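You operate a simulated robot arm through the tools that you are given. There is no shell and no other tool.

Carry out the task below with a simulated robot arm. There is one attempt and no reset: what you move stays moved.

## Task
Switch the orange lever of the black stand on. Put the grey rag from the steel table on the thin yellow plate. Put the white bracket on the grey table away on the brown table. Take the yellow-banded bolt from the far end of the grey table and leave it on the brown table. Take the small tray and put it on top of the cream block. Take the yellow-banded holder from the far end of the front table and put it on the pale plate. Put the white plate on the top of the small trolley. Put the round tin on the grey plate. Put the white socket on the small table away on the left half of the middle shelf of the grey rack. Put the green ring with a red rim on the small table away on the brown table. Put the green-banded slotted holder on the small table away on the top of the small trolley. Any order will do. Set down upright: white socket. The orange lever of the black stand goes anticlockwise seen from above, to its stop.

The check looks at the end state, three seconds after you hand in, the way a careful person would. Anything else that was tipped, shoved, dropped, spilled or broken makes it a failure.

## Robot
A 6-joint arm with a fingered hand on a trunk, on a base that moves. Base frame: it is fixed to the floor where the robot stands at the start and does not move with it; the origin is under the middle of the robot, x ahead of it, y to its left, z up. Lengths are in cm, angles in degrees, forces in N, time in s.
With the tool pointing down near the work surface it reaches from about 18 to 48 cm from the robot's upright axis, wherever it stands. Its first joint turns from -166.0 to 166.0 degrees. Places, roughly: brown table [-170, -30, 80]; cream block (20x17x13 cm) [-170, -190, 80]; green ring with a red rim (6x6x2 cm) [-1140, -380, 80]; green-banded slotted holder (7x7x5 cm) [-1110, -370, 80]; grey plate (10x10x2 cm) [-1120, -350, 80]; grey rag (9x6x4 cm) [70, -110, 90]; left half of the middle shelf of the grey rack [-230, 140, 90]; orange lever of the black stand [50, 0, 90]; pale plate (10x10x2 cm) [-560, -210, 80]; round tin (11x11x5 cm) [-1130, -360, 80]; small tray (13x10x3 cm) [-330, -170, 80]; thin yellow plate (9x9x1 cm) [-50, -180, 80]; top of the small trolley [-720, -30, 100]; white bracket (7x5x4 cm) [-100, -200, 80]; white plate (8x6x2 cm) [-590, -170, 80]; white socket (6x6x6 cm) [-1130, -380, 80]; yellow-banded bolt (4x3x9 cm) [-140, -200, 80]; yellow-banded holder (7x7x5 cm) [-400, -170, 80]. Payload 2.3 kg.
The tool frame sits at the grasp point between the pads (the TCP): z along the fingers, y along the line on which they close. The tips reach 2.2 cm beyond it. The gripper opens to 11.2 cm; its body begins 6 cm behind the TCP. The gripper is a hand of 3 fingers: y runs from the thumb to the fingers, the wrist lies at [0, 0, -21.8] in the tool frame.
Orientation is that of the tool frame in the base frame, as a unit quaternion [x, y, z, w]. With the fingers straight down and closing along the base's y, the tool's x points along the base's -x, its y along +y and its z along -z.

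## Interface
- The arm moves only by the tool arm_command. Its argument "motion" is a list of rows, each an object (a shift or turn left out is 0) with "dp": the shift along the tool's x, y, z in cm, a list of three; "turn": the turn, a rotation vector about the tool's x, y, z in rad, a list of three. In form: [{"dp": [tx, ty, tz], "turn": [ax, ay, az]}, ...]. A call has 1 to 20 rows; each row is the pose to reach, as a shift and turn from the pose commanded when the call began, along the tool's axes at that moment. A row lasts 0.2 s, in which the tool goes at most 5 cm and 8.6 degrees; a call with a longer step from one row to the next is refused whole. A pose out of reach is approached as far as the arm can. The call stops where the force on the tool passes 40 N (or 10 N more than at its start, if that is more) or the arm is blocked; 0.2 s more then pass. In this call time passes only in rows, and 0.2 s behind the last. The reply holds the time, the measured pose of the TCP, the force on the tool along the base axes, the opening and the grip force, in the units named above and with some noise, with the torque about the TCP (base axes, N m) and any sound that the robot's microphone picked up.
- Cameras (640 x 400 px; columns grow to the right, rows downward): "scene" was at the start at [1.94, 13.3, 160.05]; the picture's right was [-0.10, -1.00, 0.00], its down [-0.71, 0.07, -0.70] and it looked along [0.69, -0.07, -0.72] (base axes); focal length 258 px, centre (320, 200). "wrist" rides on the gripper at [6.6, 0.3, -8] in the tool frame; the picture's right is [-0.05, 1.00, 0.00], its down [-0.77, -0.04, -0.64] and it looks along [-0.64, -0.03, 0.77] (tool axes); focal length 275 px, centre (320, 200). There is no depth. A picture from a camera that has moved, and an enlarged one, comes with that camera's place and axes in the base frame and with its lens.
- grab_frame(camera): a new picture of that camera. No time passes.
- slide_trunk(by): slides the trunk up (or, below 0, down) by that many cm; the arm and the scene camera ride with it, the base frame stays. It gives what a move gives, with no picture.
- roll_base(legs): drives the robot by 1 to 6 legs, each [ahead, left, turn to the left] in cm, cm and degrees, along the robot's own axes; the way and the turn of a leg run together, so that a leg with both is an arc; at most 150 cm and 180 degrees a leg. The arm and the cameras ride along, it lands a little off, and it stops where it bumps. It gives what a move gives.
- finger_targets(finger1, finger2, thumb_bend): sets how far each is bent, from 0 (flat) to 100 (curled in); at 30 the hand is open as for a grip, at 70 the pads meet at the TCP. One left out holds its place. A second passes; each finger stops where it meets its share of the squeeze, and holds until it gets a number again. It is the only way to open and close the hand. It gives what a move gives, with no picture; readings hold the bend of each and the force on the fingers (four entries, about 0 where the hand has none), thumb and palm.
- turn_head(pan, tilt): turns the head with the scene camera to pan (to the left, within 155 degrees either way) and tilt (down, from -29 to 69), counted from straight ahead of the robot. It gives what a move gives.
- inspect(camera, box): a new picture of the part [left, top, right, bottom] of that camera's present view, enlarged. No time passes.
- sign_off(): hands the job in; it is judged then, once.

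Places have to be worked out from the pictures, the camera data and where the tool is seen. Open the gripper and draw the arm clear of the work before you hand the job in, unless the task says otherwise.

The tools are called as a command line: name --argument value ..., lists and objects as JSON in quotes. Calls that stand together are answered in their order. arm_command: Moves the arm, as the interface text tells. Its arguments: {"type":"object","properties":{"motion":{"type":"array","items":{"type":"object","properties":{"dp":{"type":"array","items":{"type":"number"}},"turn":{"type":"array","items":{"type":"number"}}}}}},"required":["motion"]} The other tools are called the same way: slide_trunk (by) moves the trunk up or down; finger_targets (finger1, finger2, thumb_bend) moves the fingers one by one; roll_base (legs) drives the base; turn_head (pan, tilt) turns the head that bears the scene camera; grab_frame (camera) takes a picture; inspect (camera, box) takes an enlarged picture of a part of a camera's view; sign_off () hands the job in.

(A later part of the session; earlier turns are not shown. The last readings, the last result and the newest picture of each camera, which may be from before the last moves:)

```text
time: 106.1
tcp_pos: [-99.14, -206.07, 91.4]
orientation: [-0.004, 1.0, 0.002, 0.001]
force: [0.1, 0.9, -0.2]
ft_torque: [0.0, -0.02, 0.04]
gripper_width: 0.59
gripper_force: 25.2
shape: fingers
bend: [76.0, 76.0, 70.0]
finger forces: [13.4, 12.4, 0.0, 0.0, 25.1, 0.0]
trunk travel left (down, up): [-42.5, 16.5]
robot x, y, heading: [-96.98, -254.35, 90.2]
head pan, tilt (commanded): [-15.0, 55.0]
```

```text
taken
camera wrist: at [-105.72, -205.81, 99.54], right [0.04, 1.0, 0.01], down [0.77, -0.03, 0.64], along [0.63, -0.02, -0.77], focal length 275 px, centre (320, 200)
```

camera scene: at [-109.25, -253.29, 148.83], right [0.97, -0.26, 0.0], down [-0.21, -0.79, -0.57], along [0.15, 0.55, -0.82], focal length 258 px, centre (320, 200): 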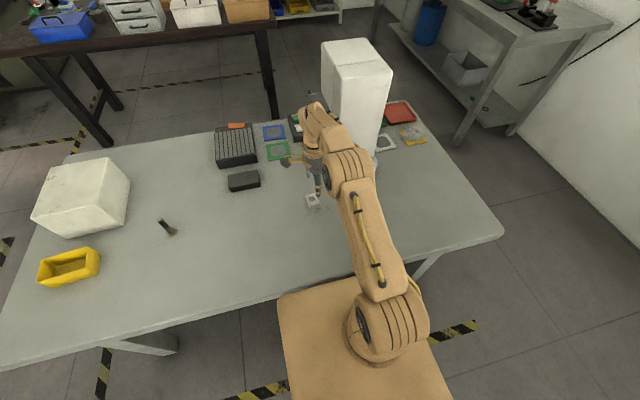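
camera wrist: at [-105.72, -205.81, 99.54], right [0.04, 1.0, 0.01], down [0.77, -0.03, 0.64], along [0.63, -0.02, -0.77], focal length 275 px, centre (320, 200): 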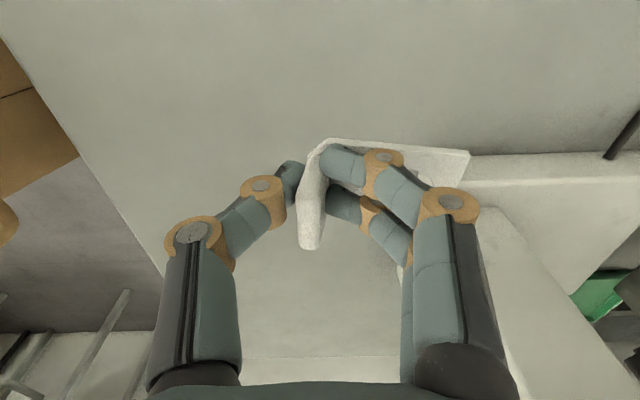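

The bracket is held firmly. I retract the hand to the carry pose, and look at the brown table for free spots.

arm_command --motion '[{"dp": [-0.19, -2.1, -1.3], "turn": [0, 0, -0.1428]}, {"dp": [-0.38, -4.2, -2.6], "turn": [0, 0, -0.2856]}, {"dp": [-0.57, -6.3, -3.9], "turn": [0, 0, -0.4284]}, {"dp": [-0.76, -8.4, -5.3], "turn": [0, 0, -0.5712]}, {"dp": [-0.95, -10.5, -6.6], "turn": [0, 0, -0.714]}, {"dp": [-1.14, -12.6, -8], "turn": [0, 0, -0.8568]}, {"dp": [-1.33, -14.7, -9.3], "turn": [0, 0, -0.9996]}, {"dp": [-1.52, -16.8, -10.6], "turn": [0, 0, -1.1424]}, {"dp": [-1.71, -18.9, -12], "turn": [0, 0, -1.2852]}, {"dp": [-1.9, -21, -13.3], "turn": [0, 0, -1.428]}, {"dp": [-2.1, -23, -14.6], "turn": [0, 0, -1.5708]}]'

roll_base --legs '[[-20, 0, 0]]'

slide_trunk --by 10

turn_head --pan 25 --tilt 28

grab_frame --camera "scene"

```text
time: 108.5
tcp_pos: [-96.76, -229.41, 105.87]
orientation: [0.712, -0.703, -0.003, -0.002]
force: [-0.1, -0.9, 0.2]
ft_torque: [0.02, -0.01, 0.0]
gripper_width: 0.02
gripper_force: 25.5
shape: fingers
bend: [78.0, 77.0, 72.0]
finger forces: [12.9, 16.0, 0.1, 0.0, 21.5, 0.0]
trunk travel left (down, up): [-42.5, 16.5]
robot x, y, heading: [-96.78, -254.1, 90.3]
head pan, tilt (commanded): [-15.0, 55.0]
```

```text
time: 110.0
tcp_pos: [-96.64, -249.07, 105.92]
orientation: [0.71, -0.704, -0.003, -0.002]
force: [-0.9, 0.0, -0.1]
ft_torque: [-0.02, 0.0, 0.03]
gripper_width: 0.05
gripper_force: 25.5
shape: fingers
bend: [78.0, 77.0, 72.0]
finger forces: [12.9, 16.2, 0.0, 0.0, 21.5, 0.0]
trunk travel left (down, up): [-42.5, 16.5]
robot x, y, heading: [-97.08, -273.85, 90.5]
head pan, tilt (commanded): [-15.0, 55.0]
```

```text
time: 111.4
tcp_pos: [-96.61, -248.94, 115.88]
orientation: [0.711, -0.704, -0.003, -0.001]
force: [0.4, 1.1, 0.2]
ft_torque: [-0.02, -0.01, -0.04]
gripper_width: 0.02
gripper_force: 25.8
shape: fingers
bend: [78.0, 77.0, 72.0]
finger forces: [13.1, 16.0, 0.0, 0.0, 21.5, 0.1]
trunk travel left (down, up): [-52.5, 6.5]
robot x, y, heading: [-97.0, -273.98, 90.3]
head pan, tilt (commanded): [-15.0, 55.0]
```

```text
time: 112.5
tcp_pos: [-96.76, -249.03, 115.84]
orientation: [0.711, -0.703, -0.002, -0.001]
force: [-0.1, 0.6, -0.3]
ft_torque: [-0.02, -0.01, -0.01]
gripper_width: 0.04
gripper_force: 24.6
shape: fingers
bend: [78.0, 77.0, 72.0]
finger forces: [12.9, 16.2, 0.0, 0.0, 21.4, 0.0]
trunk travel left (down, up): [-52.5, 6.5]
robot x, y, heading: [-96.87, -274.01, 90.3]
head pan, tilt (commanded): [25.0, 28.0]
```

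```text
taken
camera scene: at [-114.89, -271.72, 162.75], right [0.9, 0.43, 0.0], down [0.2, -0.43, -0.88], along [-0.38, 0.8, -0.47], focal length 258 px, centre (320, 200)
```

scene: 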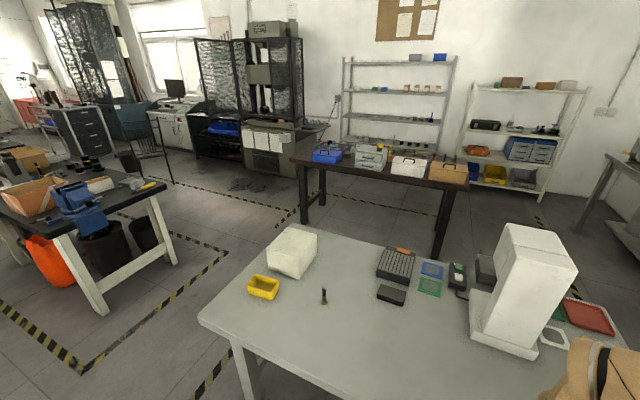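

The gripper width reads near zero now — the bracket may have slipped out. I check the wrist camera.

grab_frame --camera "wrist"

turn_head --pan 0 --tilt 50

grab_frame --camera "scene"

```text
taken
camera wrist: at [-96.93, -255.59, 123.88], right [-1.0, 0.04, 0.0], down [0.03, 0.77, 0.64], along [0.02, 0.64, -0.77], focal length 275 px, centre (320, 200)
```

wrist: 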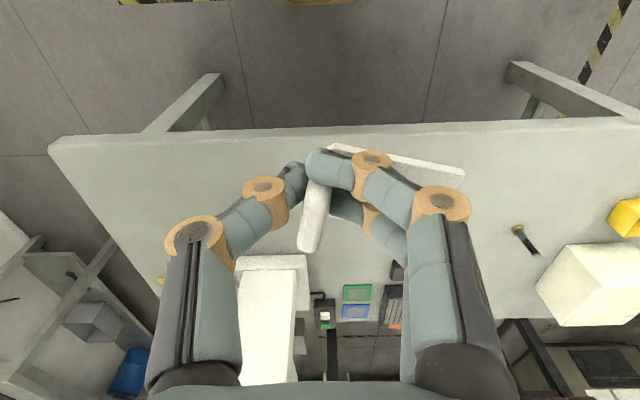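

```text
time: 113.3
tcp_pos: [-96.68, -248.95, 115.94]
orientation: [0.711, -0.704, -0.002, -0.001]
force: [-0.1, 0.7, -0.3]
ft_torque: [0.02, 0.03, 0.02]
gripper_width: 0.04
gripper_force: 25.3
shape: fingers
bend: [78.0, 77.0, 72.0]
finger forces: [13.0, 16.1, 0.0, 0.0, 21.5, 0.0]
trunk travel left (down, up): [-52.5, 6.5]
robot x, y, heading: [-96.68, -274.2, 90.6]
head pan, tilt (commanded): [0.0, 50.0]
```

```text
taken
camera scene: at [-111.05, -272.27, 159.49], right [1.0, 0.01, 0.0], down [0.0, -0.77, -0.64], along [0.0, 0.64, -0.77], focal length 258 px, centre (320, 200)
```

scene: 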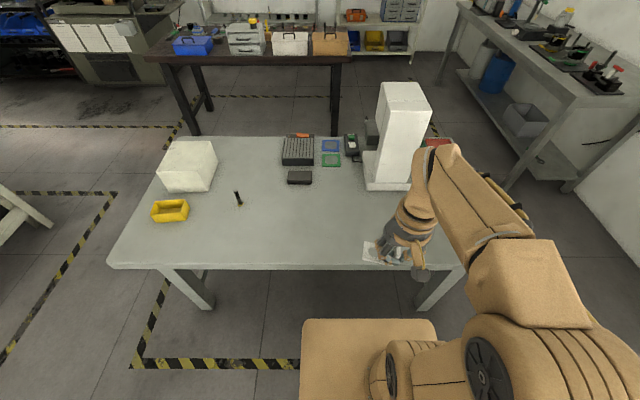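

The bracket is still held but seems shifted in the grip. I zoom to judge how secure it is.

inspect --camera "wrist" --box '[230, 120, 480, 280]'

inspect --camera "scene" --box '[340, 210, 460, 290]'

```text
2.50 times, centred on (355, 200) of wrist
camera zoom: at [-96.94, -255.59, 123.88], right [-1.0, 0.04, 0.0], down [0.03, 0.77, 0.64], along [0.02, 0.64, -0.77], focal length 688 px, centre (232, 200)
```

zoom: 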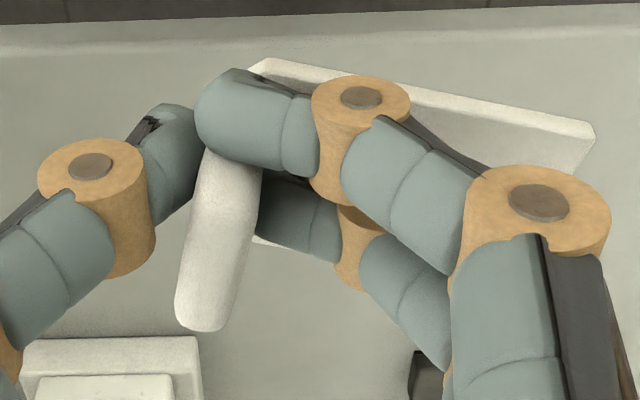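

```text
5.00 times, centred on (400, 250) of scene
camera zoom: at [-111.05, -272.27, 159.49], right [1.0, 0.01, 0.0], down [0.0, -0.77, -0.64], along [0.0, 0.64, -0.77], focal length 1291 px, centre (-80, -50)
```

zoom: 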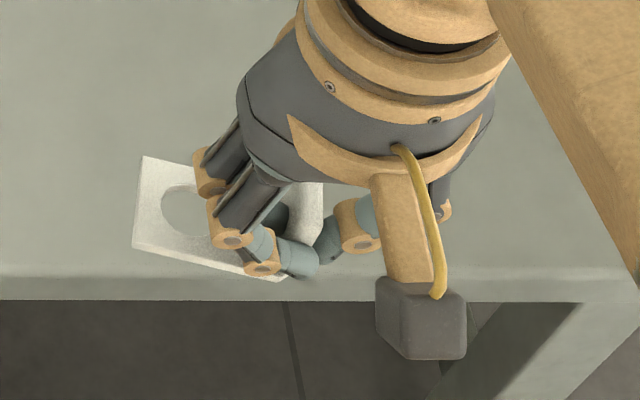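

Finger 1 has hooked past the tab's edge, so the grip isn't trustworthy for a long drive. I'll set the bracket back down on the grey table and re-grip it across its 5 cm base instead.

roll_base --legs '[[20, 0, 0]]'

slide_trunk --by -10

arm_command --motion '[{"dp": [-1.4, 0.2, 1.5], "turn": [0, 0, 0.1428]}, {"dp": [-2.8, 0.3, 3], "turn": [0, 0, 0.2856]}, {"dp": [-4.2, 0.5, 4.5], "turn": [0, 0, 0.4284]}, {"dp": [-5.6, 0.7, 6], "turn": [0, 0, 0.5712]}, {"dp": [-7, 0.9, 7.5], "turn": [0, 0, 0.714]}, {"dp": [-8.4, 1.1, 9], "turn": [0, 0, 0.8568]}, {"dp": [-9.8, 1.3, 10.5], "turn": [0, 0, 0.9996]}, {"dp": [-11.2, 1.5, 12], "turn": [0, 0, 1.1424]}, {"dp": [-12.6, 1.6, 13.5], "turn": [0, 0, 1.2852]}, {"dp": [-14, 1.7, 15], "turn": [0, 0, 1.428]}, {"dp": [-15, 1.8, 16.5], "turn": [0, 0, 1.5708]}]'

grab_frame --camera "wrist"

```text
time: 114.9
tcp_pos: [-96.72, -228.91, 115.86]
orientation: [0.71, -0.704, -0.002, -0.002]
force: [0.4, -0.1, -0.5]
ft_torque: [-0.01, -0.02, 0.0]
gripper_width: 0.04
gripper_force: 25.2
shape: fingers
bend: [78.0, 77.0, 72.0]
finger forces: [13.0, 16.2, 0.0, 0.0, 21.5, 0.0]
trunk travel left (down, up): [-52.5, 6.5]
robot x, y, heading: [-97.0, -253.89, 90.2]
head pan, tilt (commanded): [0.0, 50.0]
```

```text
time: 116.3
tcp_pos: [-96.83, -229.04, 105.85]
orientation: [0.711, -0.703, -0.003, -0.001]
force: [-0.8, 0.5, -1.1]
ft_torque: [-0.02, 0.0, 0.0]
gripper_width: 0.0
gripper_force: 25.1
shape: fingers
bend: [78.0, 77.0, 72.0]
finger forces: [13.0, 16.1, 0.1, 0.1, 21.5, 0.1]
trunk travel left (down, up): [-42.5, 16.5]
robot x, y, heading: [-97.11, -253.56, 90.2]
head pan, tilt (commanded): [0.0, 50.0]
```

```text
time: 118.7
tcp_pos: [-98.58, -213.92, 89.51]
orientation: [-0.004, 1.0, 0.003, -0.001]
force: [-0.1, 0.2, 0.1]
ft_torque: [-0.01, -0.01, 0.0]
gripper_width: 0.0
gripper_force: 24.1
shape: fingers
bend: [80.0, 77.0, 74.0]
finger forces: [8.2, 17.3, 0.1, 0.0, 22.4, 0.1]
trunk travel left (down, up): [-42.5, 16.5]
robot x, y, heading: [-96.79, -253.77, 90.0]
head pan, tilt (commanded): [0.0, 50.0]
```

```text
taken
camera wrist: at [-105.19, -213.61, 97.48], right [0.04, 1.0, 0.01], down [0.77, -0.03, 0.63], along [0.63, -0.02, -0.77], focal length 275 px, centre (320, 200)
```

wrist: 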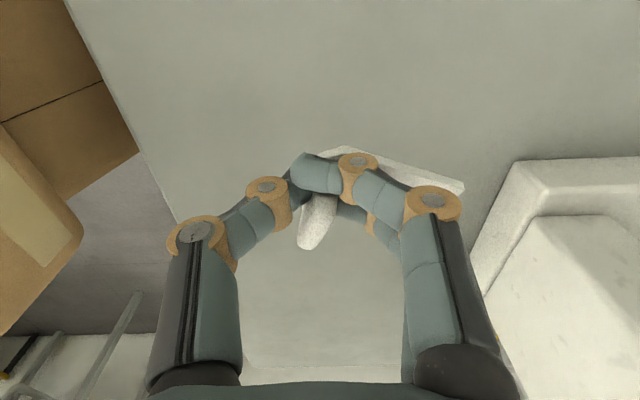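

It slipped further, so I lower it to the table now, carefully.

arm_command --motion '[{"dp": [0, 0, 3]}, {"dp": [0, 0, 6]}, {"dp": [0, 0, 8]}, {"dp": [0, 0, 9]}]'

grab_frame --camera "wrist"

```text
time: 119.7
tcp_pos: [-98.7, -213.72, 80.35]
orientation: [-0.006, 1.0, 0.003, -0.001]
force: [-0.7, -0.1, -0.2]
ft_torque: [0.01, 0.01, 0.02]
gripper_width: 0.01
gripper_force: 20.3
shape: fingers
bend: [80.0, 77.0, 74.0]
finger forces: [0.0, 17.4, 0.0, 0.0, 22.5, 0.1]
trunk travel left (down, up): [-42.5, 16.5]
robot x, y, heading: [-96.67, -253.93, 89.7]
head pan, tilt (commanded): [0.0, 50.0]
```

```text
taken
camera wrist: at [-105.4, -213.45, 88.48], right [0.04, 1.0, 0.01], down [0.77, -0.03, 0.63], along [0.63, -0.02, -0.77], focal length 275 px, centre (320, 200)
```

wrist: 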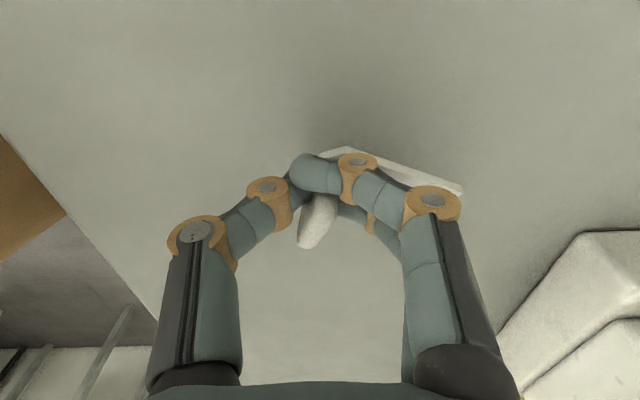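

I continue down in fine steps until contact.

arm_command --motion '[{"dp": [0, 0, 0.4]}, {"dp": [0, 0, 0.8]}, {"dp": [0, 0, 1.2]}]'

```text
time: 120.5
tcp_pos: [-98.74, -213.89, 79.22]
orientation: [-0.006, 1.0, 0.002, 0.0]
force: [0.4, 0.7, 0.0]
ft_torque: [0.01, -0.01, -0.01]
gripper_width: 0.0
gripper_force: 20.4
shape: fingers
bend: [80.0, 77.0, 74.0]
finger forces: [0.1, 17.5, 0.1, 0.1, 22.4, 0.1]
trunk travel left (down, up): [-42.5, 16.5]
robot x, y, heading: [-96.71, -253.71, 90.5]
head pan, tilt (commanded): [0.0, 50.0]
```

arm_command --motion '[{"dp": [0, 0, 0.3]}, {"dp": [0, 0, 0.6]}, {"dp": [0, 0, 0.9]}, {"dp": [0, 0, 1.2]}]'

```text
time: 121.5
tcp_pos: [-98.8, -213.92, 78.02]
orientation: [-0.005, 1.0, 0.004, -0.001]
force: [-0.8, 1.4, 4.9]
ft_torque: [-0.01, -0.05, -0.02]
gripper_width: 0.01
gripper_force: 25.9
shape: fingers
bend: [80.0, 77.0, 75.0]
finger forces: [9.6, 18.7, 0.0, 0.0, 23.7, 0.0]
trunk travel left (down, up): [-42.5, 16.5]
robot x, y, heading: [-96.63, -253.93, 90.0]
head pan, tilt (commanded): [0.0, 50.0]
```

Contact with the table (5 N). I open the hand to release it.

finger_targets --finger1 50 --finger2 50 --thumb_bend 50

grab_frame --camera "wrist"

```text
time: 122.5
tcp_pos: [-98.8, -213.97, 78.17]
orientation: [-0.005, 1.0, 0.004, 0.0]
force: [-0.3, -3.4, 14.1]
ft_torque: [0.22, -0.15, -0.04]
gripper_width: 5.43
gripper_force: 7.3
shape: fingers
bend: [50.0, 61.0, 50.0]
finger forces: [0.0, 14.9, 0.0, 0.1, 0.0, 0.0]
trunk travel left (down, up): [-42.5, 16.5]
robot x, y, heading: [-97.08, -254.03, 90.0]
head pan, tilt (commanded): [0.0, 50.0]
```

```text
taken
camera wrist: at [-105.42, -213.71, 86.18], right [0.04, 1.0, 0.01], down [0.77, -0.03, 0.63], along [0.63, -0.02, -0.77], focal length 275 px, centre (320, 200)
```

wrist: 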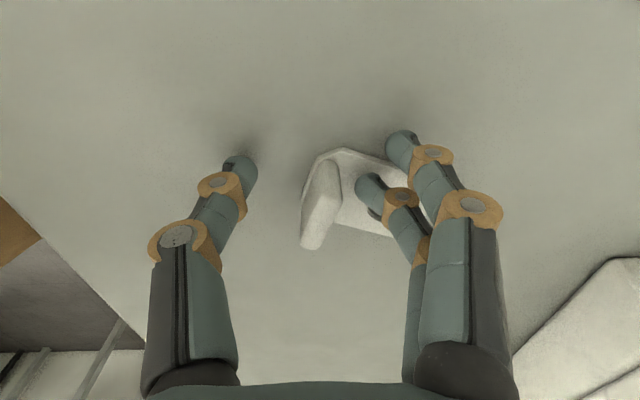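

The bracket sits on the table but finger 2 presses on its base; I raise slowly to free it.

arm_command --motion '[{"dp": [0, 0, -0.7]}, {"dp": [0, 0, -1.4]}]'

grab_frame --camera "wrist"

```text
time: 123.1
tcp_pos: [-98.74, -213.79, 79.4]
orientation: [-0.006, 1.0, 0.003, -0.002]
force: [0.2, 0.1, -0.4]
ft_torque: [0.02, 0.01, 0.0]
gripper_width: 5.44
gripper_force: 0.0
shape: fingers
bend: [50.0, 50.0, 50.0]
finger forces: [0.2, 0.0, 0.0, 0.1, 0.1, 0.0]
trunk travel left (down, up): [-42.5, 16.5]
robot x, y, heading: [-97.15, -254.13, 89.8]
head pan, tilt (commanded): [0.0, 50.0]
```

```text
taken
camera wrist: at [-105.41, -213.57, 87.52], right [0.04, 1.0, 0.01], down [0.77, -0.03, 0.63], along [0.63, -0.02, -0.77], focal length 275 px, centre (320, 200)
```

wrist: 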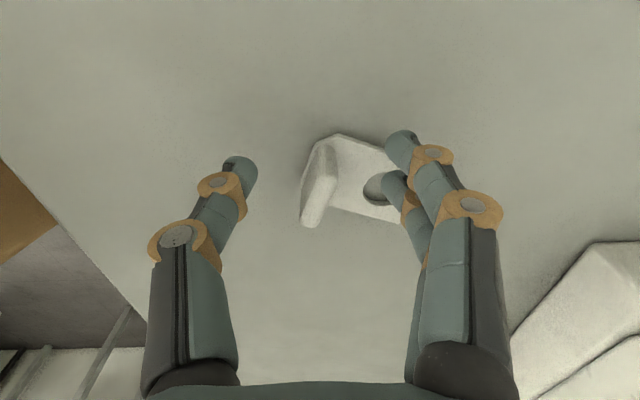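

Freed. I raise the hand, open it and turn it so it will close across the base width, then look again.

arm_command --motion '[{"dp": [0, 0, -4]}, {"dp": [0, 0, -8]}, {"dp": [0, 0, -12], "turn": [0, 0, -0.14]}, {"dp": [0, 0, -13], "turn": [0, 0, -0.28]}, {"dp": [0, 0, -13], "turn": [0, 0, -0.42]}, {"dp": [0, 0, -13], "turn": [0, 0, -0.56]}, {"dp": [0, 0, -13], "turn": [0, 0, -0.7]}, {"dp": [0, 0, -13], "turn": [0, 0, -0.84]}, {"dp": [0, 0, -13], "turn": [0, 0, -0.98]}, {"dp": [0, 0, -13], "turn": [0, 0, -1.12]}, {"dp": [0, 0, -13], "turn": [0, 0, -1.26]}, {"dp": [0, 0, -13], "turn": [0, 0, -1.326]}]'

finger_targets --finger1 38 --finger2 38 --thumb_bend 38

grab_frame --camera "wrist"

```text
time: 125.7
tcp_pos: [-98.6, -213.94, 92.39]
orientation: [-0.621, 0.784, 0.002, 0.001]
force: [0.0, 0.4, -0.3]
ft_torque: [-0.04, 0.04, -0.01]
gripper_width: 5.43
gripper_force: 0.0
shape: fingers
bend: [50.0, 50.0, 50.0]
finger forces: [0.0, 0.1, 0.0, 0.0, 0.1, 0.1]
trunk travel left (down, up): [-42.5, 16.5]
robot x, y, heading: [-96.69, -253.99, 90.5]
head pan, tilt (commanded): [0.0, 50.0]
```

```text
time: 126.7
tcp_pos: [-98.62, -213.96, 92.39]
orientation: [-0.619, 0.786, 0.002, 0.002]
force: [0.3, 0.5, -0.3]
ft_torque: [0.01, 0.0, -0.01]
gripper_width: 8.88
gripper_force: 0.0
shape: fingers
bend: [38.0, 38.0, 38.0]
finger forces: [0.0, 0.0, 0.1, 0.1, 0.0, 0.1]
trunk travel left (down, up): [-42.5, 16.5]
robot x, y, heading: [-97.07, -254.02, 90.3]
head pan, tilt (commanded): [0.0, 50.0]
```

```text
taken
camera wrist: at [-100.51, -220.28, 100.47], right [-0.96, 0.28, 0.0], down [0.22, 0.74, 0.64], along [0.18, 0.62, -0.77], focal length 275 px, centre (320, 200)
```

wrist: 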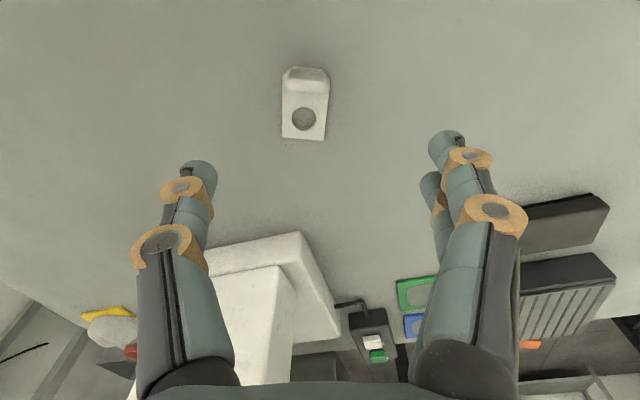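

The bracket stands flat, tab at about (-97.5, -213.6). It weighs very little, so the better fix is a gentler pinch on the tab (less squeeze is more stable); I turn the hand back across the tab, aligned with the bracket's axis.

arm_command --motion '[{"dp": [-0.1, -0.1, 0.2], "turn": [0, 0, 0.1405]}, {"dp": [-0.2, -0.2, 0.4], "turn": [0, 0, 0.281]}, {"dp": [-0.3, -0.3, 0.6], "turn": [0, 0, 0.4215]}, {"dp": [-0.4, -0.4, 0.8], "turn": [0, 0, 0.562]}, {"dp": [-0.5, -0.5, 1], "turn": [0, 0, 0.7025]}, {"dp": [-0.59, -0.6, 1.2], "turn": [0, 0, 0.843]}, {"dp": [-0.59, -0.7, 1.4], "turn": [0, 0, 0.9835]}, {"dp": [-0.59, -0.8, 1.6], "turn": [0, 0, 1.124]}, {"dp": [-0.59, -0.99, 1.8], "turn": [0, 0, 1.2645]}, {"dp": [-0.59, -0.99, 2], "turn": [0, 0, 1.405]}, {"dp": [-0.59, -0.99, 2.2], "turn": [0, 0, 1.5455]}, {"dp": [-0.59, -0.99, 2.4], "turn": [0, 0, 1.686]}]'

finger_targets --finger1 50 --finger2 50 --thumb_bend 50

grab_frame --camera "wrist"

```text
time: 129.3
tcp_pos: [-97.68, -213.49, 89.98]
orientation: [0.175, 0.984, 0.003, -0.001]
force: [1.1, 0.1, 0.0]
ft_torque: [-0.02, 0.0, 0.0]
gripper_width: 8.89
gripper_force: 0.1
shape: fingers
bend: [38.0, 38.0, 38.0]
finger forces: [0.0, 0.1, 0.0, 0.1, 0.1, 0.0]
trunk travel left (down, up): [-42.5, 16.5]
robot x, y, heading: [-96.94, -254.08, 90.2]
head pan, tilt (commanded): [0.0, 50.0]
```

```text
time: 130.3
tcp_pos: [-97.6, -213.61, 89.93]
orientation: [0.174, 0.985, 0.003, -0.001]
force: [-0.1, -0.1, 0.8]
ft_torque: [-0.02, -0.01, 0.0]
gripper_width: 5.56
gripper_force: 0.1
shape: fingers
bend: [50.0, 50.0, 50.0]
finger forces: [0.0, 0.1, 0.0, 0.0, 0.1, 0.0]
trunk travel left (down, up): [-42.5, 16.5]
robot x, y, heading: [-97.14, -253.69, 90.2]
head pan, tilt (commanded): [0.0, 50.0]
```

```text
taken
camera wrist: at [-103.72, -210.95, 98.09], right [0.39, 0.92, 0.0], down [0.71, -0.3, 0.63], along [0.59, -0.24, -0.77], focal length 275 px, centre (320, 200)
```

wrist: 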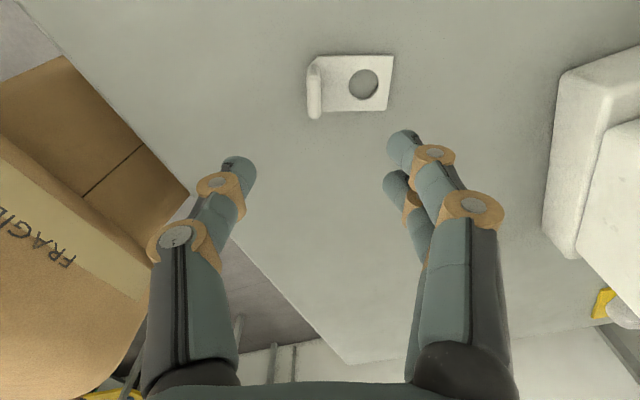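

Well aligned now. I shift 0.4 cm to centre on the tab, descend and close gently.

arm_command --motion '[{"dp": [0.2, -0.2, 3]}, {"dp": [0.4, -0.4, 6]}, {"dp": [0.4, -0.4, 9]}, {"dp": [0.4, -0.4, 11]}, {"dp": [0.4, -0.4, 11.8]}]'

grab_frame --camera "wrist"

```text
time: 131.5
tcp_pos: [-98.13, -213.76, 78.36]
orientation: [0.175, 0.985, 0.002, -0.001]
force: [1.6, 0.4, 0.0]
ft_torque: [0.0, 0.02, 0.02]
gripper_width: 5.55
gripper_force: 0.1
shape: fingers
bend: [50.0, 50.0, 50.0]
finger forces: [0.0, 0.0, 0.0, 0.0, 0.0, 0.0]
trunk travel left (down, up): [-42.5, 16.5]
robot x, y, heading: [-96.99, -253.54, 90.1]
head pan, tilt (commanded): [0.0, 50.0]
```

```text
taken
camera wrist: at [-104.27, -211.19, 86.35], right [0.39, 0.92, 0.0], down [0.71, -0.3, 0.63], along [0.59, -0.24, -0.77], focal length 275 px, centre (320, 200)
```

wrist: 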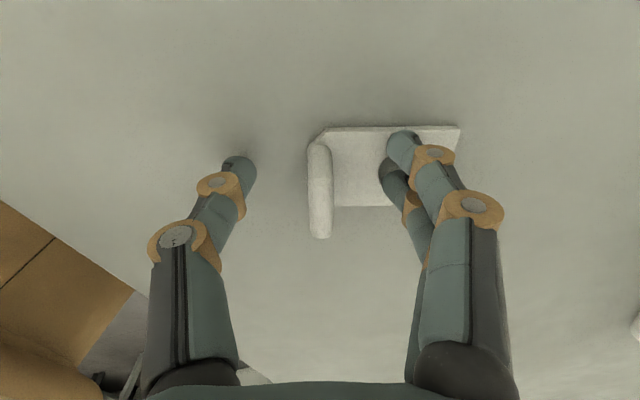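

Centred. I close gently on the tab.

finger_targets --finger1 75 --finger2 75 --thumb_bend 75

arm_command --motion '[{"dp": [0, 0, -1]}, {"dp": [0, 0, -3]}, {"dp": [0, 0, -5]}, {"dp": [0, 0, -8]}]'

inspect --camera "wrist" --box '[230, 100, 480, 280]'

```text
time: 132.5
tcp_pos: [-98.19, -213.78, 78.32]
orientation: [0.174, 0.985, 0.004, -0.002]
force: [-1.1, -0.2, -0.6]
ft_torque: [0.01, -0.05, 0.0]
gripper_width: 0.69
gripper_force: 9.9
shape: fingers
bend: [72.0, 72.0, 69.0]
finger forces: [5.1, 4.8, 0.0, 0.0, 9.9, 0.1]
trunk travel left (down, up): [-42.5, 16.5]
robot x, y, heading: [-96.67, -253.69, 90.2]
head pan, tilt (commanded): [0.0, 50.0]
```

```text
time: 133.5
tcp_pos: [-98.05, -213.93, 86.28]
orientation: [0.174, 0.985, 0.003, -0.001]
force: [0.0, 0.0, -0.9]
ft_torque: [0.01, 0.02, 0.01]
gripper_width: 0.71
gripper_force: 10.0
shape: fingers
bend: [72.0, 72.0, 69.0]
finger forces: [5.1, 4.7, 0.1, 0.0, 10.0, 0.1]
trunk travel left (down, up): [-42.5, 16.5]
robot x, y, heading: [-96.98, -254.18, 90.4]
head pan, tilt (commanded): [0.0, 50.0]
```

```text
2.22 times, centred on (355, 190) of wrist
camera zoom: at [-104.17, -211.37, 94.36], right [0.39, 0.92, 0.0], down [0.71, -0.3, 0.63], along [0.59, -0.24, -0.77], focal length 612 px, centre (242, 222)
```

zoom: 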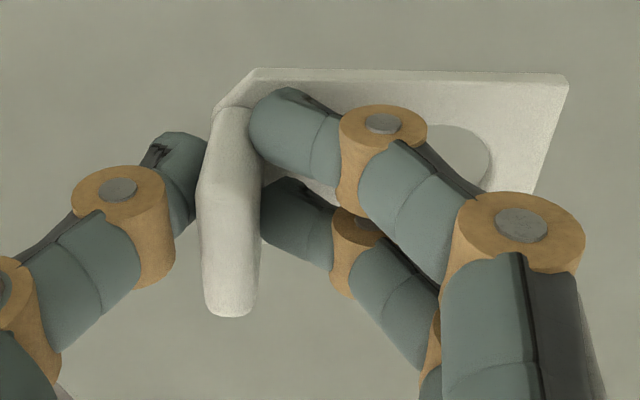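

Gentle grip holds without rotating, but contact is ~0.6 cm off the tab's middle. I set it down, shift and re-close to be centred.

arm_command --motion '[{"dp": [0, 0, 3]}, {"dp": [0, 0, 6]}, {"dp": [0, 0, 7.8]}]'

finger_targets --finger1 58 --finger2 58 --thumb_bend 58

arm_command --motion '[{"dp": [-0.65, 0, 0]}]'

finger_targets --finger1 76 --finger2 76 --thumb_bend 76

inspect --camera "wrist" --box '[230, 100, 480, 280]'

```text
time: 134.3
tcp_pos: [-98.21, -213.61, 78.42]
orientation: [0.174, 0.985, 0.003, -0.002]
force: [0.5, 0.4, -0.8]
ft_torque: [-0.02, 0.04, -0.02]
gripper_width: 0.68
gripper_force: 9.9
shape: fingers
bend: [72.0, 72.0, 69.0]
finger forces: [5.1, 4.7, 0.1, 0.0, 9.9, 0.0]
trunk travel left (down, up): [-42.5, 16.5]
robot x, y, heading: [-96.78, -253.66, 90.3]
head pan, tilt (commanded): [0.0, 50.0]
```

```text
time: 135.3
tcp_pos: [-98.16, -213.77, 78.49]
orientation: [0.175, 0.985, 0.004, -0.001]
force: [0.3, 0.4, 0.2]
ft_torque: [-0.01, -0.02, -0.02]
gripper_width: 3.47
gripper_force: 0.0
shape: fingers
bend: [57.0, 57.0, 57.0]
finger forces: [0.0, 0.0, 0.0, 0.0, 0.0, 0.0]
trunk travel left (down, up): [-42.5, 16.5]
robot x, y, heading: [-97.19, -253.7, 89.9]
head pan, tilt (commanded): [0.0, 50.0]
```

```text
time: 135.7
tcp_pos: [-97.54, -213.94, 78.52]
orientation: [0.174, 0.985, 0.003, -0.001]
force: [0.1, 0.3, 0.3]
ft_torque: [-0.03, 0.01, 0.02]
gripper_width: 3.47
gripper_force: 0.0
shape: fingers
bend: [57.0, 57.0, 57.0]
finger forces: [0.1, 0.0, 0.0, 0.1, 0.1, 0.1]
trunk travel left (down, up): [-42.5, 16.5]
robot x, y, heading: [-97.0, -253.82, 90.5]
head pan, tilt (commanded): [0.0, 50.0]
```

```text
time: 136.7
tcp_pos: [-97.67, -213.97, 78.5]
orientation: [0.176, 0.984, 0.003, -0.002]
force: [0.7, -0.4, -0.3]
ft_torque: [-0.02, -0.03, 0.02]
gripper_width: 0.66
gripper_force: 11.6
shape: fingers
bend: [73.0, 73.0, 69.0]
finger forces: [5.6, 5.6, 0.1, 0.0, 11.3, 0.0]
trunk travel left (down, up): [-42.5, 16.5]
robot x, y, heading: [-96.91, -253.52, 90.2]
head pan, tilt (commanded): [0.0, 50.0]
```

```text
2.22 times, centred on (355, 190) of wrist
camera zoom: at [-103.66, -211.38, 86.52], right [0.39, 0.92, 0.0], down [0.71, -0.3, 0.63], along [0.59, -0.24, -0.77], focal length 612 px, centre (242, 222)
```

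zoom: 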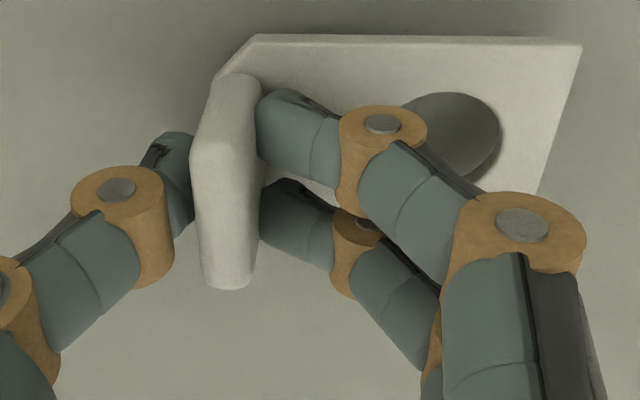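

Centred now. I lift slowly and retract without turning the hand, then check.

arm_command --motion '[{"dp": [0, 0, -1]}, {"dp": [0, 0, -3]}, {"dp": [0, 0, -5.5]}, {"dp": [0, 0, -8]}, {"dp": [0, 0, -10.5]}, {"dp": [-0.8, -2, -13]}, {"dp": [-1.6, -4, -15]}, {"dp": [-2.4, -6, -17]}, {"dp": [-3.2, -8, -19]}, {"dp": [-4.2, -10.5, -21]}, {"dp": [-5.3, -12.9, -22]}]'

slide_trunk --by 10

inspect --camera "wrist" --box '[230, 100, 480, 280]'

```text
time: 139.1
tcp_pos: [-96.91, -227.97, 100.35]
orientation: [0.174, 0.985, 0.003, -0.002]
force: [1.0, -0.4, 0.0]
ft_torque: [-0.03, -0.02, -0.01]
gripper_width: 0.66
gripper_force: 11.4
shape: fingers
bend: [73.0, 73.0, 69.0]
finger forces: [5.6, 5.6, 0.1, 0.0, 11.4, 0.1]
trunk travel left (down, up): [-42.5, 16.5]
robot x, y, heading: [-96.72, -253.82, 90.3]
head pan, tilt (commanded): [0.0, 50.0]
```

```text
time: 140.4
tcp_pos: [-96.91, -227.97, 110.33]
orientation: [0.174, 0.985, 0.003, -0.002]
force: [-0.1, 0.2, 0.4]
ft_torque: [0.01, -0.01, 0.03]
gripper_width: 0.63
gripper_force: 11.4
shape: fingers
bend: [73.0, 73.0, 69.0]
finger forces: [5.6, 5.6, 0.0, 0.0, 11.3, 0.1]
trunk travel left (down, up): [-52.5, 6.5]
robot x, y, heading: [-96.99, -253.56, 90.2]
head pan, tilt (commanded): [0.0, 50.0]
```

```text
2.22 times, centred on (355, 190) of wrist
camera zoom: at [-103.07, -225.41, 118.42], right [0.39, 0.92, 0.0], down [0.71, -0.3, 0.63], along [0.59, -0.24, -0.77], focal length 612 px, centre (242, 222)
```

zoom: 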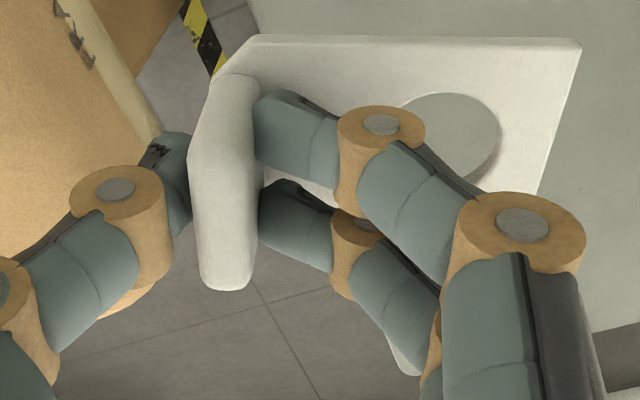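

The bracket is steady in the grip. I now drive around the grey table's left end to the near end of the brown table and look at it.

roll_base --legs '[[-12, 0, 0], [0, -94, 0], [120, 0, 0], [115, 0, 0], [0, 0, 90]]'

turn_head --pan 0 --tilt 35

grab_frame --camera "scene"

inspect --camera "wrist" --box '[230, 100, 480, 280]'

```text
time: 161.0
tcp_pos: [-26.77, -31.99, 110.41]
orientation: [-0.564, 0.826, 0.001, -0.003]
force: [-0.7, -0.1, 0.3]
ft_torque: [-0.04, 0.0, -0.01]
gripper_width: 0.63
gripper_force: 11.0
shape: fingers
bend: [73.0, 73.0, 69.0]
finger forces: [5.5, 5.4, 0.1, 0.0, 10.8, 0.1]
trunk travel left (down, up): [-52.5, 6.5]
robot x, y, heading: [-1.29, -32.33, 179.0]
head pan, tilt (commanded): [0.0, 50.0]
```

```text
time: 161.8
tcp_pos: [-26.81, -32.02, 110.42]
orientation: [-0.565, 0.825, 0.001, -0.004]
force: [-0.3, -0.8, -0.2]
ft_torque: [0.01, 0.01, -0.01]
gripper_width: 0.62
gripper_force: 11.0
shape: fingers
bend: [73.0, 73.0, 69.0]
finger forces: [5.4, 5.4, 0.1, 0.1, 10.7, 0.0]
trunk travel left (down, up): [-52.5, 6.5]
robot x, y, heading: [-0.66, -32.38, 178.6]
head pan, tilt (commanded): [0.0, 35.0]
```

```text
taken
camera scene: at [-4.16, -46.63, 161.65], right [0.02, 1.0, 0.0], down [0.57, -0.01, -0.82], along [-0.82, 0.01, -0.57], focal length 258 px, centre (320, 200)
```

scene: 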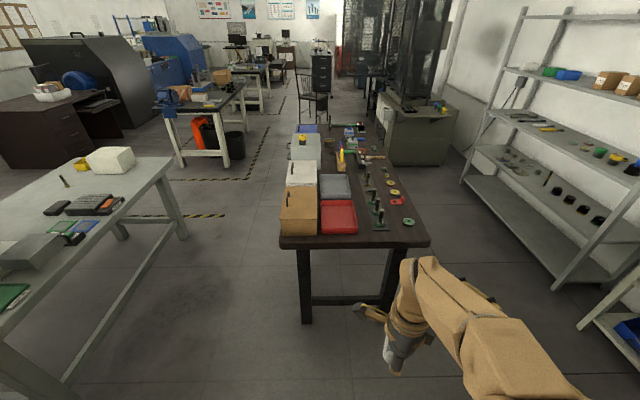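

```text
2.22 times, centred on (355, 190) of wrist
camera zoom: at [-29.51, -38.01, 118.42], right [-0.91, 0.41, 0.0], down [0.32, 0.71, 0.63], along [0.25, 0.58, -0.77], focal length 612 px, centre (242, 222)
```

zoom: 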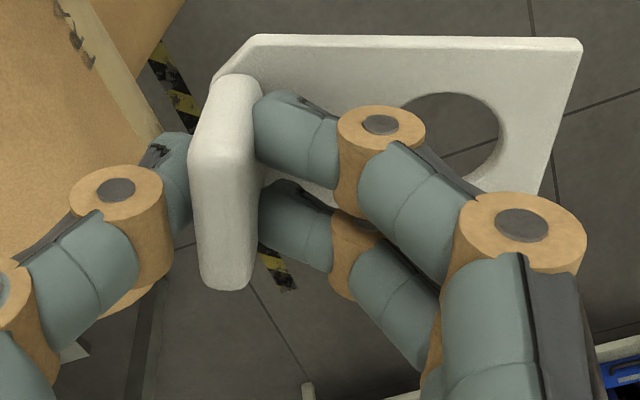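

Bracket still steady. I enlarge the brown table to find free spots.

inspect --camera "scene" --box '[260, 110, 460, 260]'

```text
2.67 times, centred on (360, 185) of scene
camera zoom: at [-4.16, -46.63, 161.65], right [0.02, 1.0, 0.0], down [0.57, -0.01, -0.82], along [-0.82, 0.01, -0.57], focal length 688 px, centre (213, 240)
```

zoom: 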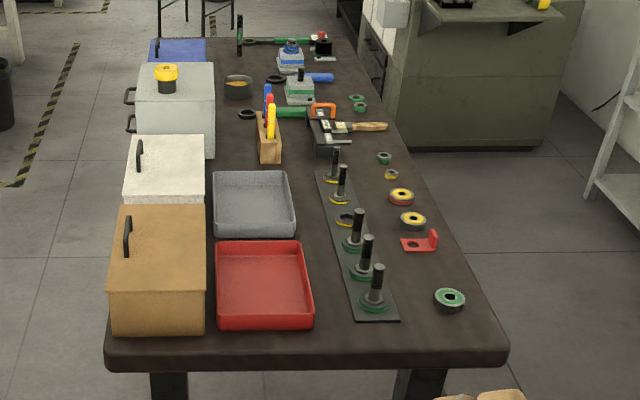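

The brown table's near-right corner (around x -88..-97, y -12..0) is free between the peg strip and the green ring. I roll closer to place the bracket there.

roll_base --legs '[[40, -23, 1.2]]'

turn_head --pan 0 --tilt 55

grab_frame --camera "scene"

grab_frame --camera "wrist"

```text
time: 164.5
tcp_pos: [-66.69, -8.8, 110.34]
orientation: [-0.573, 0.819, 0.002, -0.004]
force: [0.2, 0.3, -1.0]
ft_torque: [0.0, -0.01, 0.01]
gripper_width: 0.66
gripper_force: 10.9
shape: fingers
bend: [73.0, 73.0, 69.0]
finger forces: [5.5, 5.3, 0.1, 0.1, 10.8, 0.0]
trunk travel left (down, up): [-52.5, 6.5]
robot x, y, heading: [-40.65, -9.07, -179.7]
head pan, tilt (commanded): [0.0, 35.0]
```

```text
time: 165.4
tcp_pos: [-66.83, -8.8, 110.46]
orientation: [-0.573, 0.82, 0.001, -0.003]
force: [-0.4, -0.1, 0.1]
ft_torque: [0.0, -0.02, -0.02]
gripper_width: 0.61
gripper_force: 10.5
shape: fingers
bend: [73.0, 73.0, 69.0]
finger forces: [5.4, 5.4, 0.1, 0.0, 10.8, 0.0]
trunk travel left (down, up): [-52.5, 6.5]
robot x, y, heading: [-41.01, -9.14, -180.0]
head pan, tilt (commanded): [0.0, 55.0]
```

```text
taken
camera scene: at [-42.17, -22.95, 158.84], right [0.0, 1.0, 0.0], down [0.82, 0.0, -0.57], along [-0.57, 0.0, -0.82], focal length 258 px, centre (320, 200)
```

scene: 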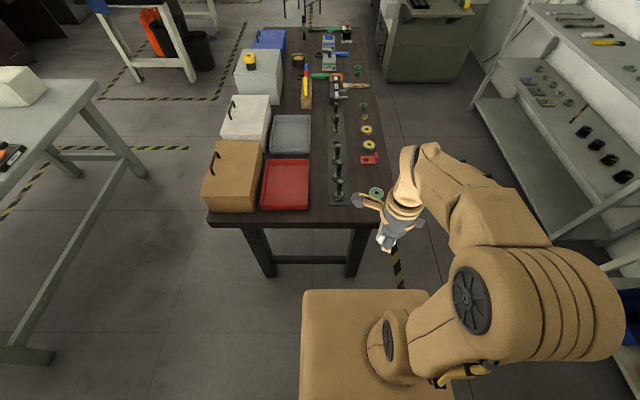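

```text
taken
camera wrist: at [-69.28, -14.88, 118.42], right [-0.92, 0.39, 0.0], down [0.3, 0.71, 0.63], along [0.24, 0.59, -0.77], focal length 275 px, centre (320, 200)
```

wrist: 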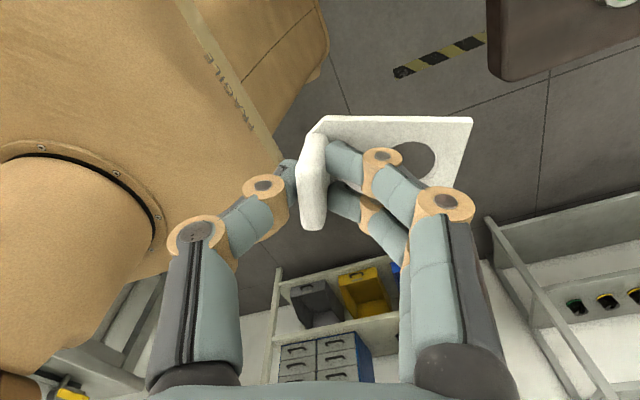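

I zoom to measure the table's near edge and the free corner precisely.

inspect --camera "scene" --box '[250, 120, 410, 240]'

```text
3.33 times, centred on (330, 180) of scene
camera zoom: at [-42.17, -22.95, 158.84], right [0.0, 1.0, 0.0], down [0.82, 0.0, -0.57], along [-0.57, 0.0, -0.82], focal length 860 px, centre (287, 267)
```

zoom: 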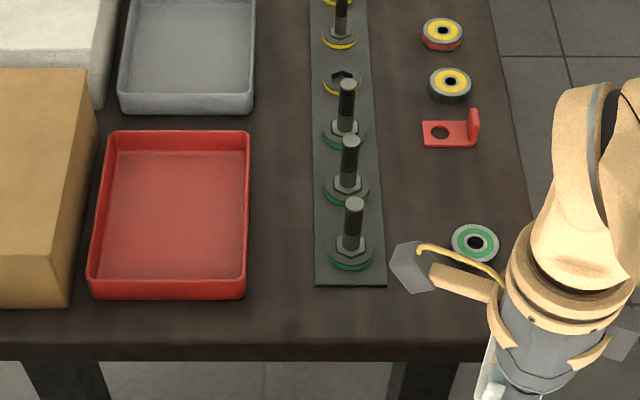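

I roll 12 cm closer and bring the bracket over the free spot near (-90, -8), turning it slightly so its base points away from me.

roll_base --legs '[[12, 0, 0]]'

arm_command --motion '[{"dp": [0.4, 1.35, 2], "turn": [0, 0, -0.045]}, {"dp": [0.8, 2.7, 4], "turn": [0, 0, -0.09]}, {"dp": [1.2, 4.05, 6], "turn": [0, 0, -0.135]}, {"dp": [1.6, 5.4, 8], "turn": [0, 0, -0.18]}, {"dp": [2.0, 6.75, 10], "turn": [0, 0, -0.225]}, {"dp": [2.4, 8.1, 12], "turn": [0, 0, -0.27]}, {"dp": [2.8, 9.45, 14], "turn": [0, 0, -0.315]}, {"dp": [3.09, 10.8, 16], "turn": [0, 0, -0.353]}]'

grab_frame --camera "wrist"

inspect --camera "scene" --box '[280, 160, 440, 280]'

```text
time: 166.6
tcp_pos: [-78.87, -8.9, 110.31]
orientation: [-0.572, 0.82, 0.0, -0.003]
force: [0.2, -0.2, 0.5]
ft_torque: [0.04, -0.01, -0.01]
gripper_width: 0.64
gripper_force: 10.9
shape: fingers
bend: [73.0, 73.0, 69.0]
finger forces: [5.3, 5.3, 0.0, 0.0, 10.8, 0.0]
trunk travel left (down, up): [-52.5, 6.5]
robot x, y, heading: [-53.11, -9.09, -179.5]
head pan, tilt (commanded): [0.0, 55.0]
```

```text
time: 168.4
tcp_pos: [-90.2, -8.06, 94.45]
orientation: [0.708, -0.706, -0.001, 0.003]
force: [0.0, -0.5, 0.2]
ft_torque: [0.0, -0.04, -0.01]
gripper_width: 0.62
gripper_force: 11.2
shape: fingers
bend: [73.0, 73.0, 69.0]
finger forces: [5.5, 5.4, 0.0, 0.0, 10.8, 0.0]
trunk travel left (down, up): [-52.5, 6.5]
robot x, y, heading: [-53.13, -9.2, -179.8]
head pan, tilt (commanded): [0.0, 55.0]
```

```text
taken
camera wrist: at [-90.41, -14.64, 102.47], right [-1.0, 0.04, 0.01], down [0.04, 0.77, 0.63], along [0.02, 0.63, -0.77], focal length 275 px, centre (320, 200)
```

wrist: 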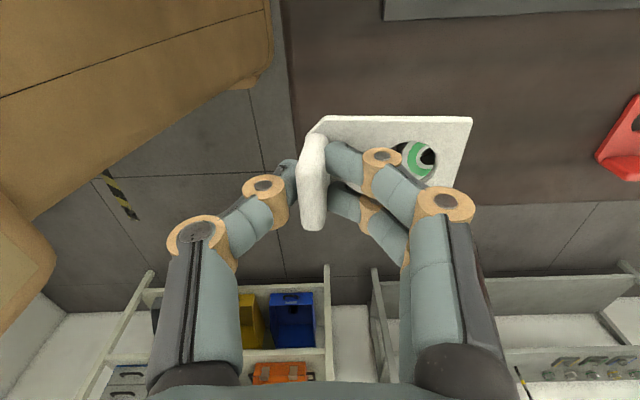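

```text
3.33 times, centred on (360, 220) of scene
camera zoom: at [-54.22, -22.98, 158.83], right [0.0, 1.0, 0.0], down [0.82, 0.0, -0.57], along [-0.57, 0.0, -0.82], focal length 860 px, centre (187, 133)
```

zoom: 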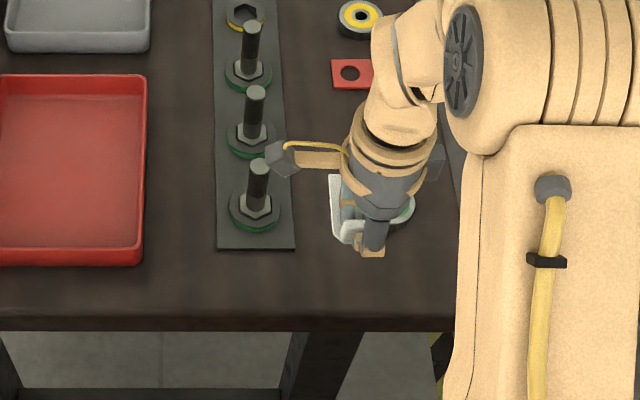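

The spot below is clear (green ring beyond and to the side). I descend, finishing in fine steps.

arm_command --motion '[{"dp": [0, 0, 2.5]}, {"dp": [0, 0, 5]}, {"dp": [0, 0, 7]}, {"dp": [0, 0, 8]}]'

grab_frame --camera "wrist"

```text
time: 169.4
tcp_pos: [-90.01, -8.13, 86.51]
orientation: [0.708, -0.706, -0.002, 0.003]
force: [0.4, -0.2, 0.3]
ft_torque: [-0.02, -0.02, 0.01]
gripper_width: 0.62
gripper_force: 10.8
shape: fingers
bend: [74.0, 73.0, 69.0]
finger forces: [5.4, 5.4, 0.0, 0.0, 10.8, 0.1]
trunk travel left (down, up): [-52.5, 6.5]
robot x, y, heading: [-52.86, -8.8, -179.5]
head pan, tilt (commanded): [0.0, 55.0]
```

```text
taken
camera wrist: at [-90.23, -14.66, 94.5], right [-1.0, 0.04, 0.01], down [0.04, 0.77, 0.63], along [0.02, 0.63, -0.77], focal length 275 px, centre (320, 200)
```

wrist: 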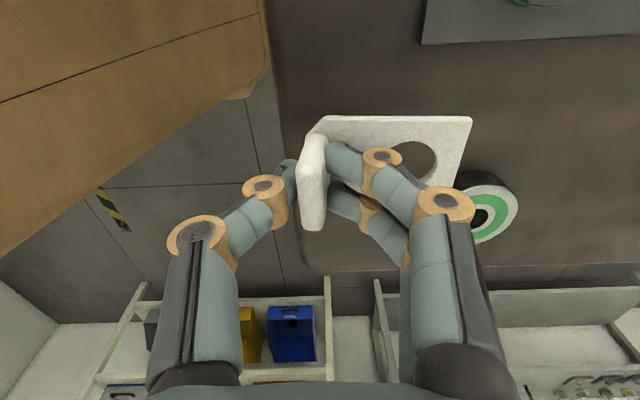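

Bracket is about 2 cm inside the near edge; I shift 0.5 cm inward and lower gently until it touches.

arm_command --motion '[{"dp": [0, 0.5, 0.5]}, {"dp": [0, 0.5, 1.0]}, {"dp": [0, 0.5, 1.4]}]'

```text
time: 170.2
tcp_pos: [-90.52, -8.18, 85.06]
orientation: [0.708, -0.707, -0.002, 0.003]
force: [-0.6, 0.1, -0.6]
ft_torque: [0.03, 0.06, 0.0]
gripper_width: 0.62
gripper_force: 11.0
shape: fingers
bend: [74.0, 73.0, 69.0]
finger forces: [5.3, 5.3, 0.0, 0.0, 10.7, 0.1]
trunk travel left (down, up): [-52.5, 6.5]
robot x, y, heading: [-52.69, -8.45, -179.9]
head pan, tilt (commanded): [0.0, 55.0]
```

arm_command --motion '[{"dp": [0, 0, 0.3]}, {"dp": [0, 0, 0.6]}, {"dp": [0, 0, 0.9]}]'

```text
time: 171.0
tcp_pos: [-90.56, -8.13, 83.98]
orientation: [0.708, -0.706, -0.002, 0.003]
force: [0.0, 0.1, -0.7]
ft_torque: [-0.03, 0.03, -0.01]
gripper_width: 0.66
gripper_force: 10.8
shape: fingers
bend: [74.0, 73.0, 69.0]
finger forces: [5.3, 5.4, 0.0, 0.1, 10.8, 0.0]
trunk travel left (down, up): [-52.5, 6.5]
robot x, y, heading: [-52.54, -8.7, -180.0]
head pan, tilt (commanded): [0.0, 55.0]
```

No contact yet; I continue in fine steps.

arm_command --motion '[{"dp": [0, 0, 0.3]}, {"dp": [0, 0, 0.6]}, {"dp": [0, 0, 0.9]}, {"dp": [0, 0, 1.2]}]'

grab_frame --camera "wrist"

```text
time: 172.0
tcp_pos: [-90.61, -8.06, 82.86]
orientation: [0.708, -0.706, -0.003, 0.004]
force: [-1.2, -0.2, 9.5]
ft_torque: [0.04, -0.01, -0.03]
gripper_width: 0.6
gripper_force: 13.1
shape: fingers
bend: [74.0, 74.0, 69.0]
finger forces: [7.2, 7.0, 0.0, 0.0, 12.2, 0.0]
trunk travel left (down, up): [-52.5, 6.5]
robot x, y, heading: [-52.87, -8.83, -179.8]
head pan, tilt (commanded): [0.0, 55.0]
```

```text
taken
camera wrist: at [-90.86, -14.6, 91.09], right [-1.0, 0.04, 0.01], down [0.04, 0.77, 0.63], along [0.02, 0.63, -0.77], focal length 275 px, centre (320, 200)
```

wrist: 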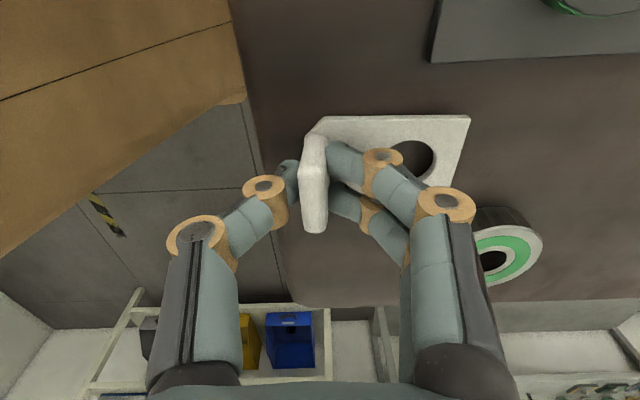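

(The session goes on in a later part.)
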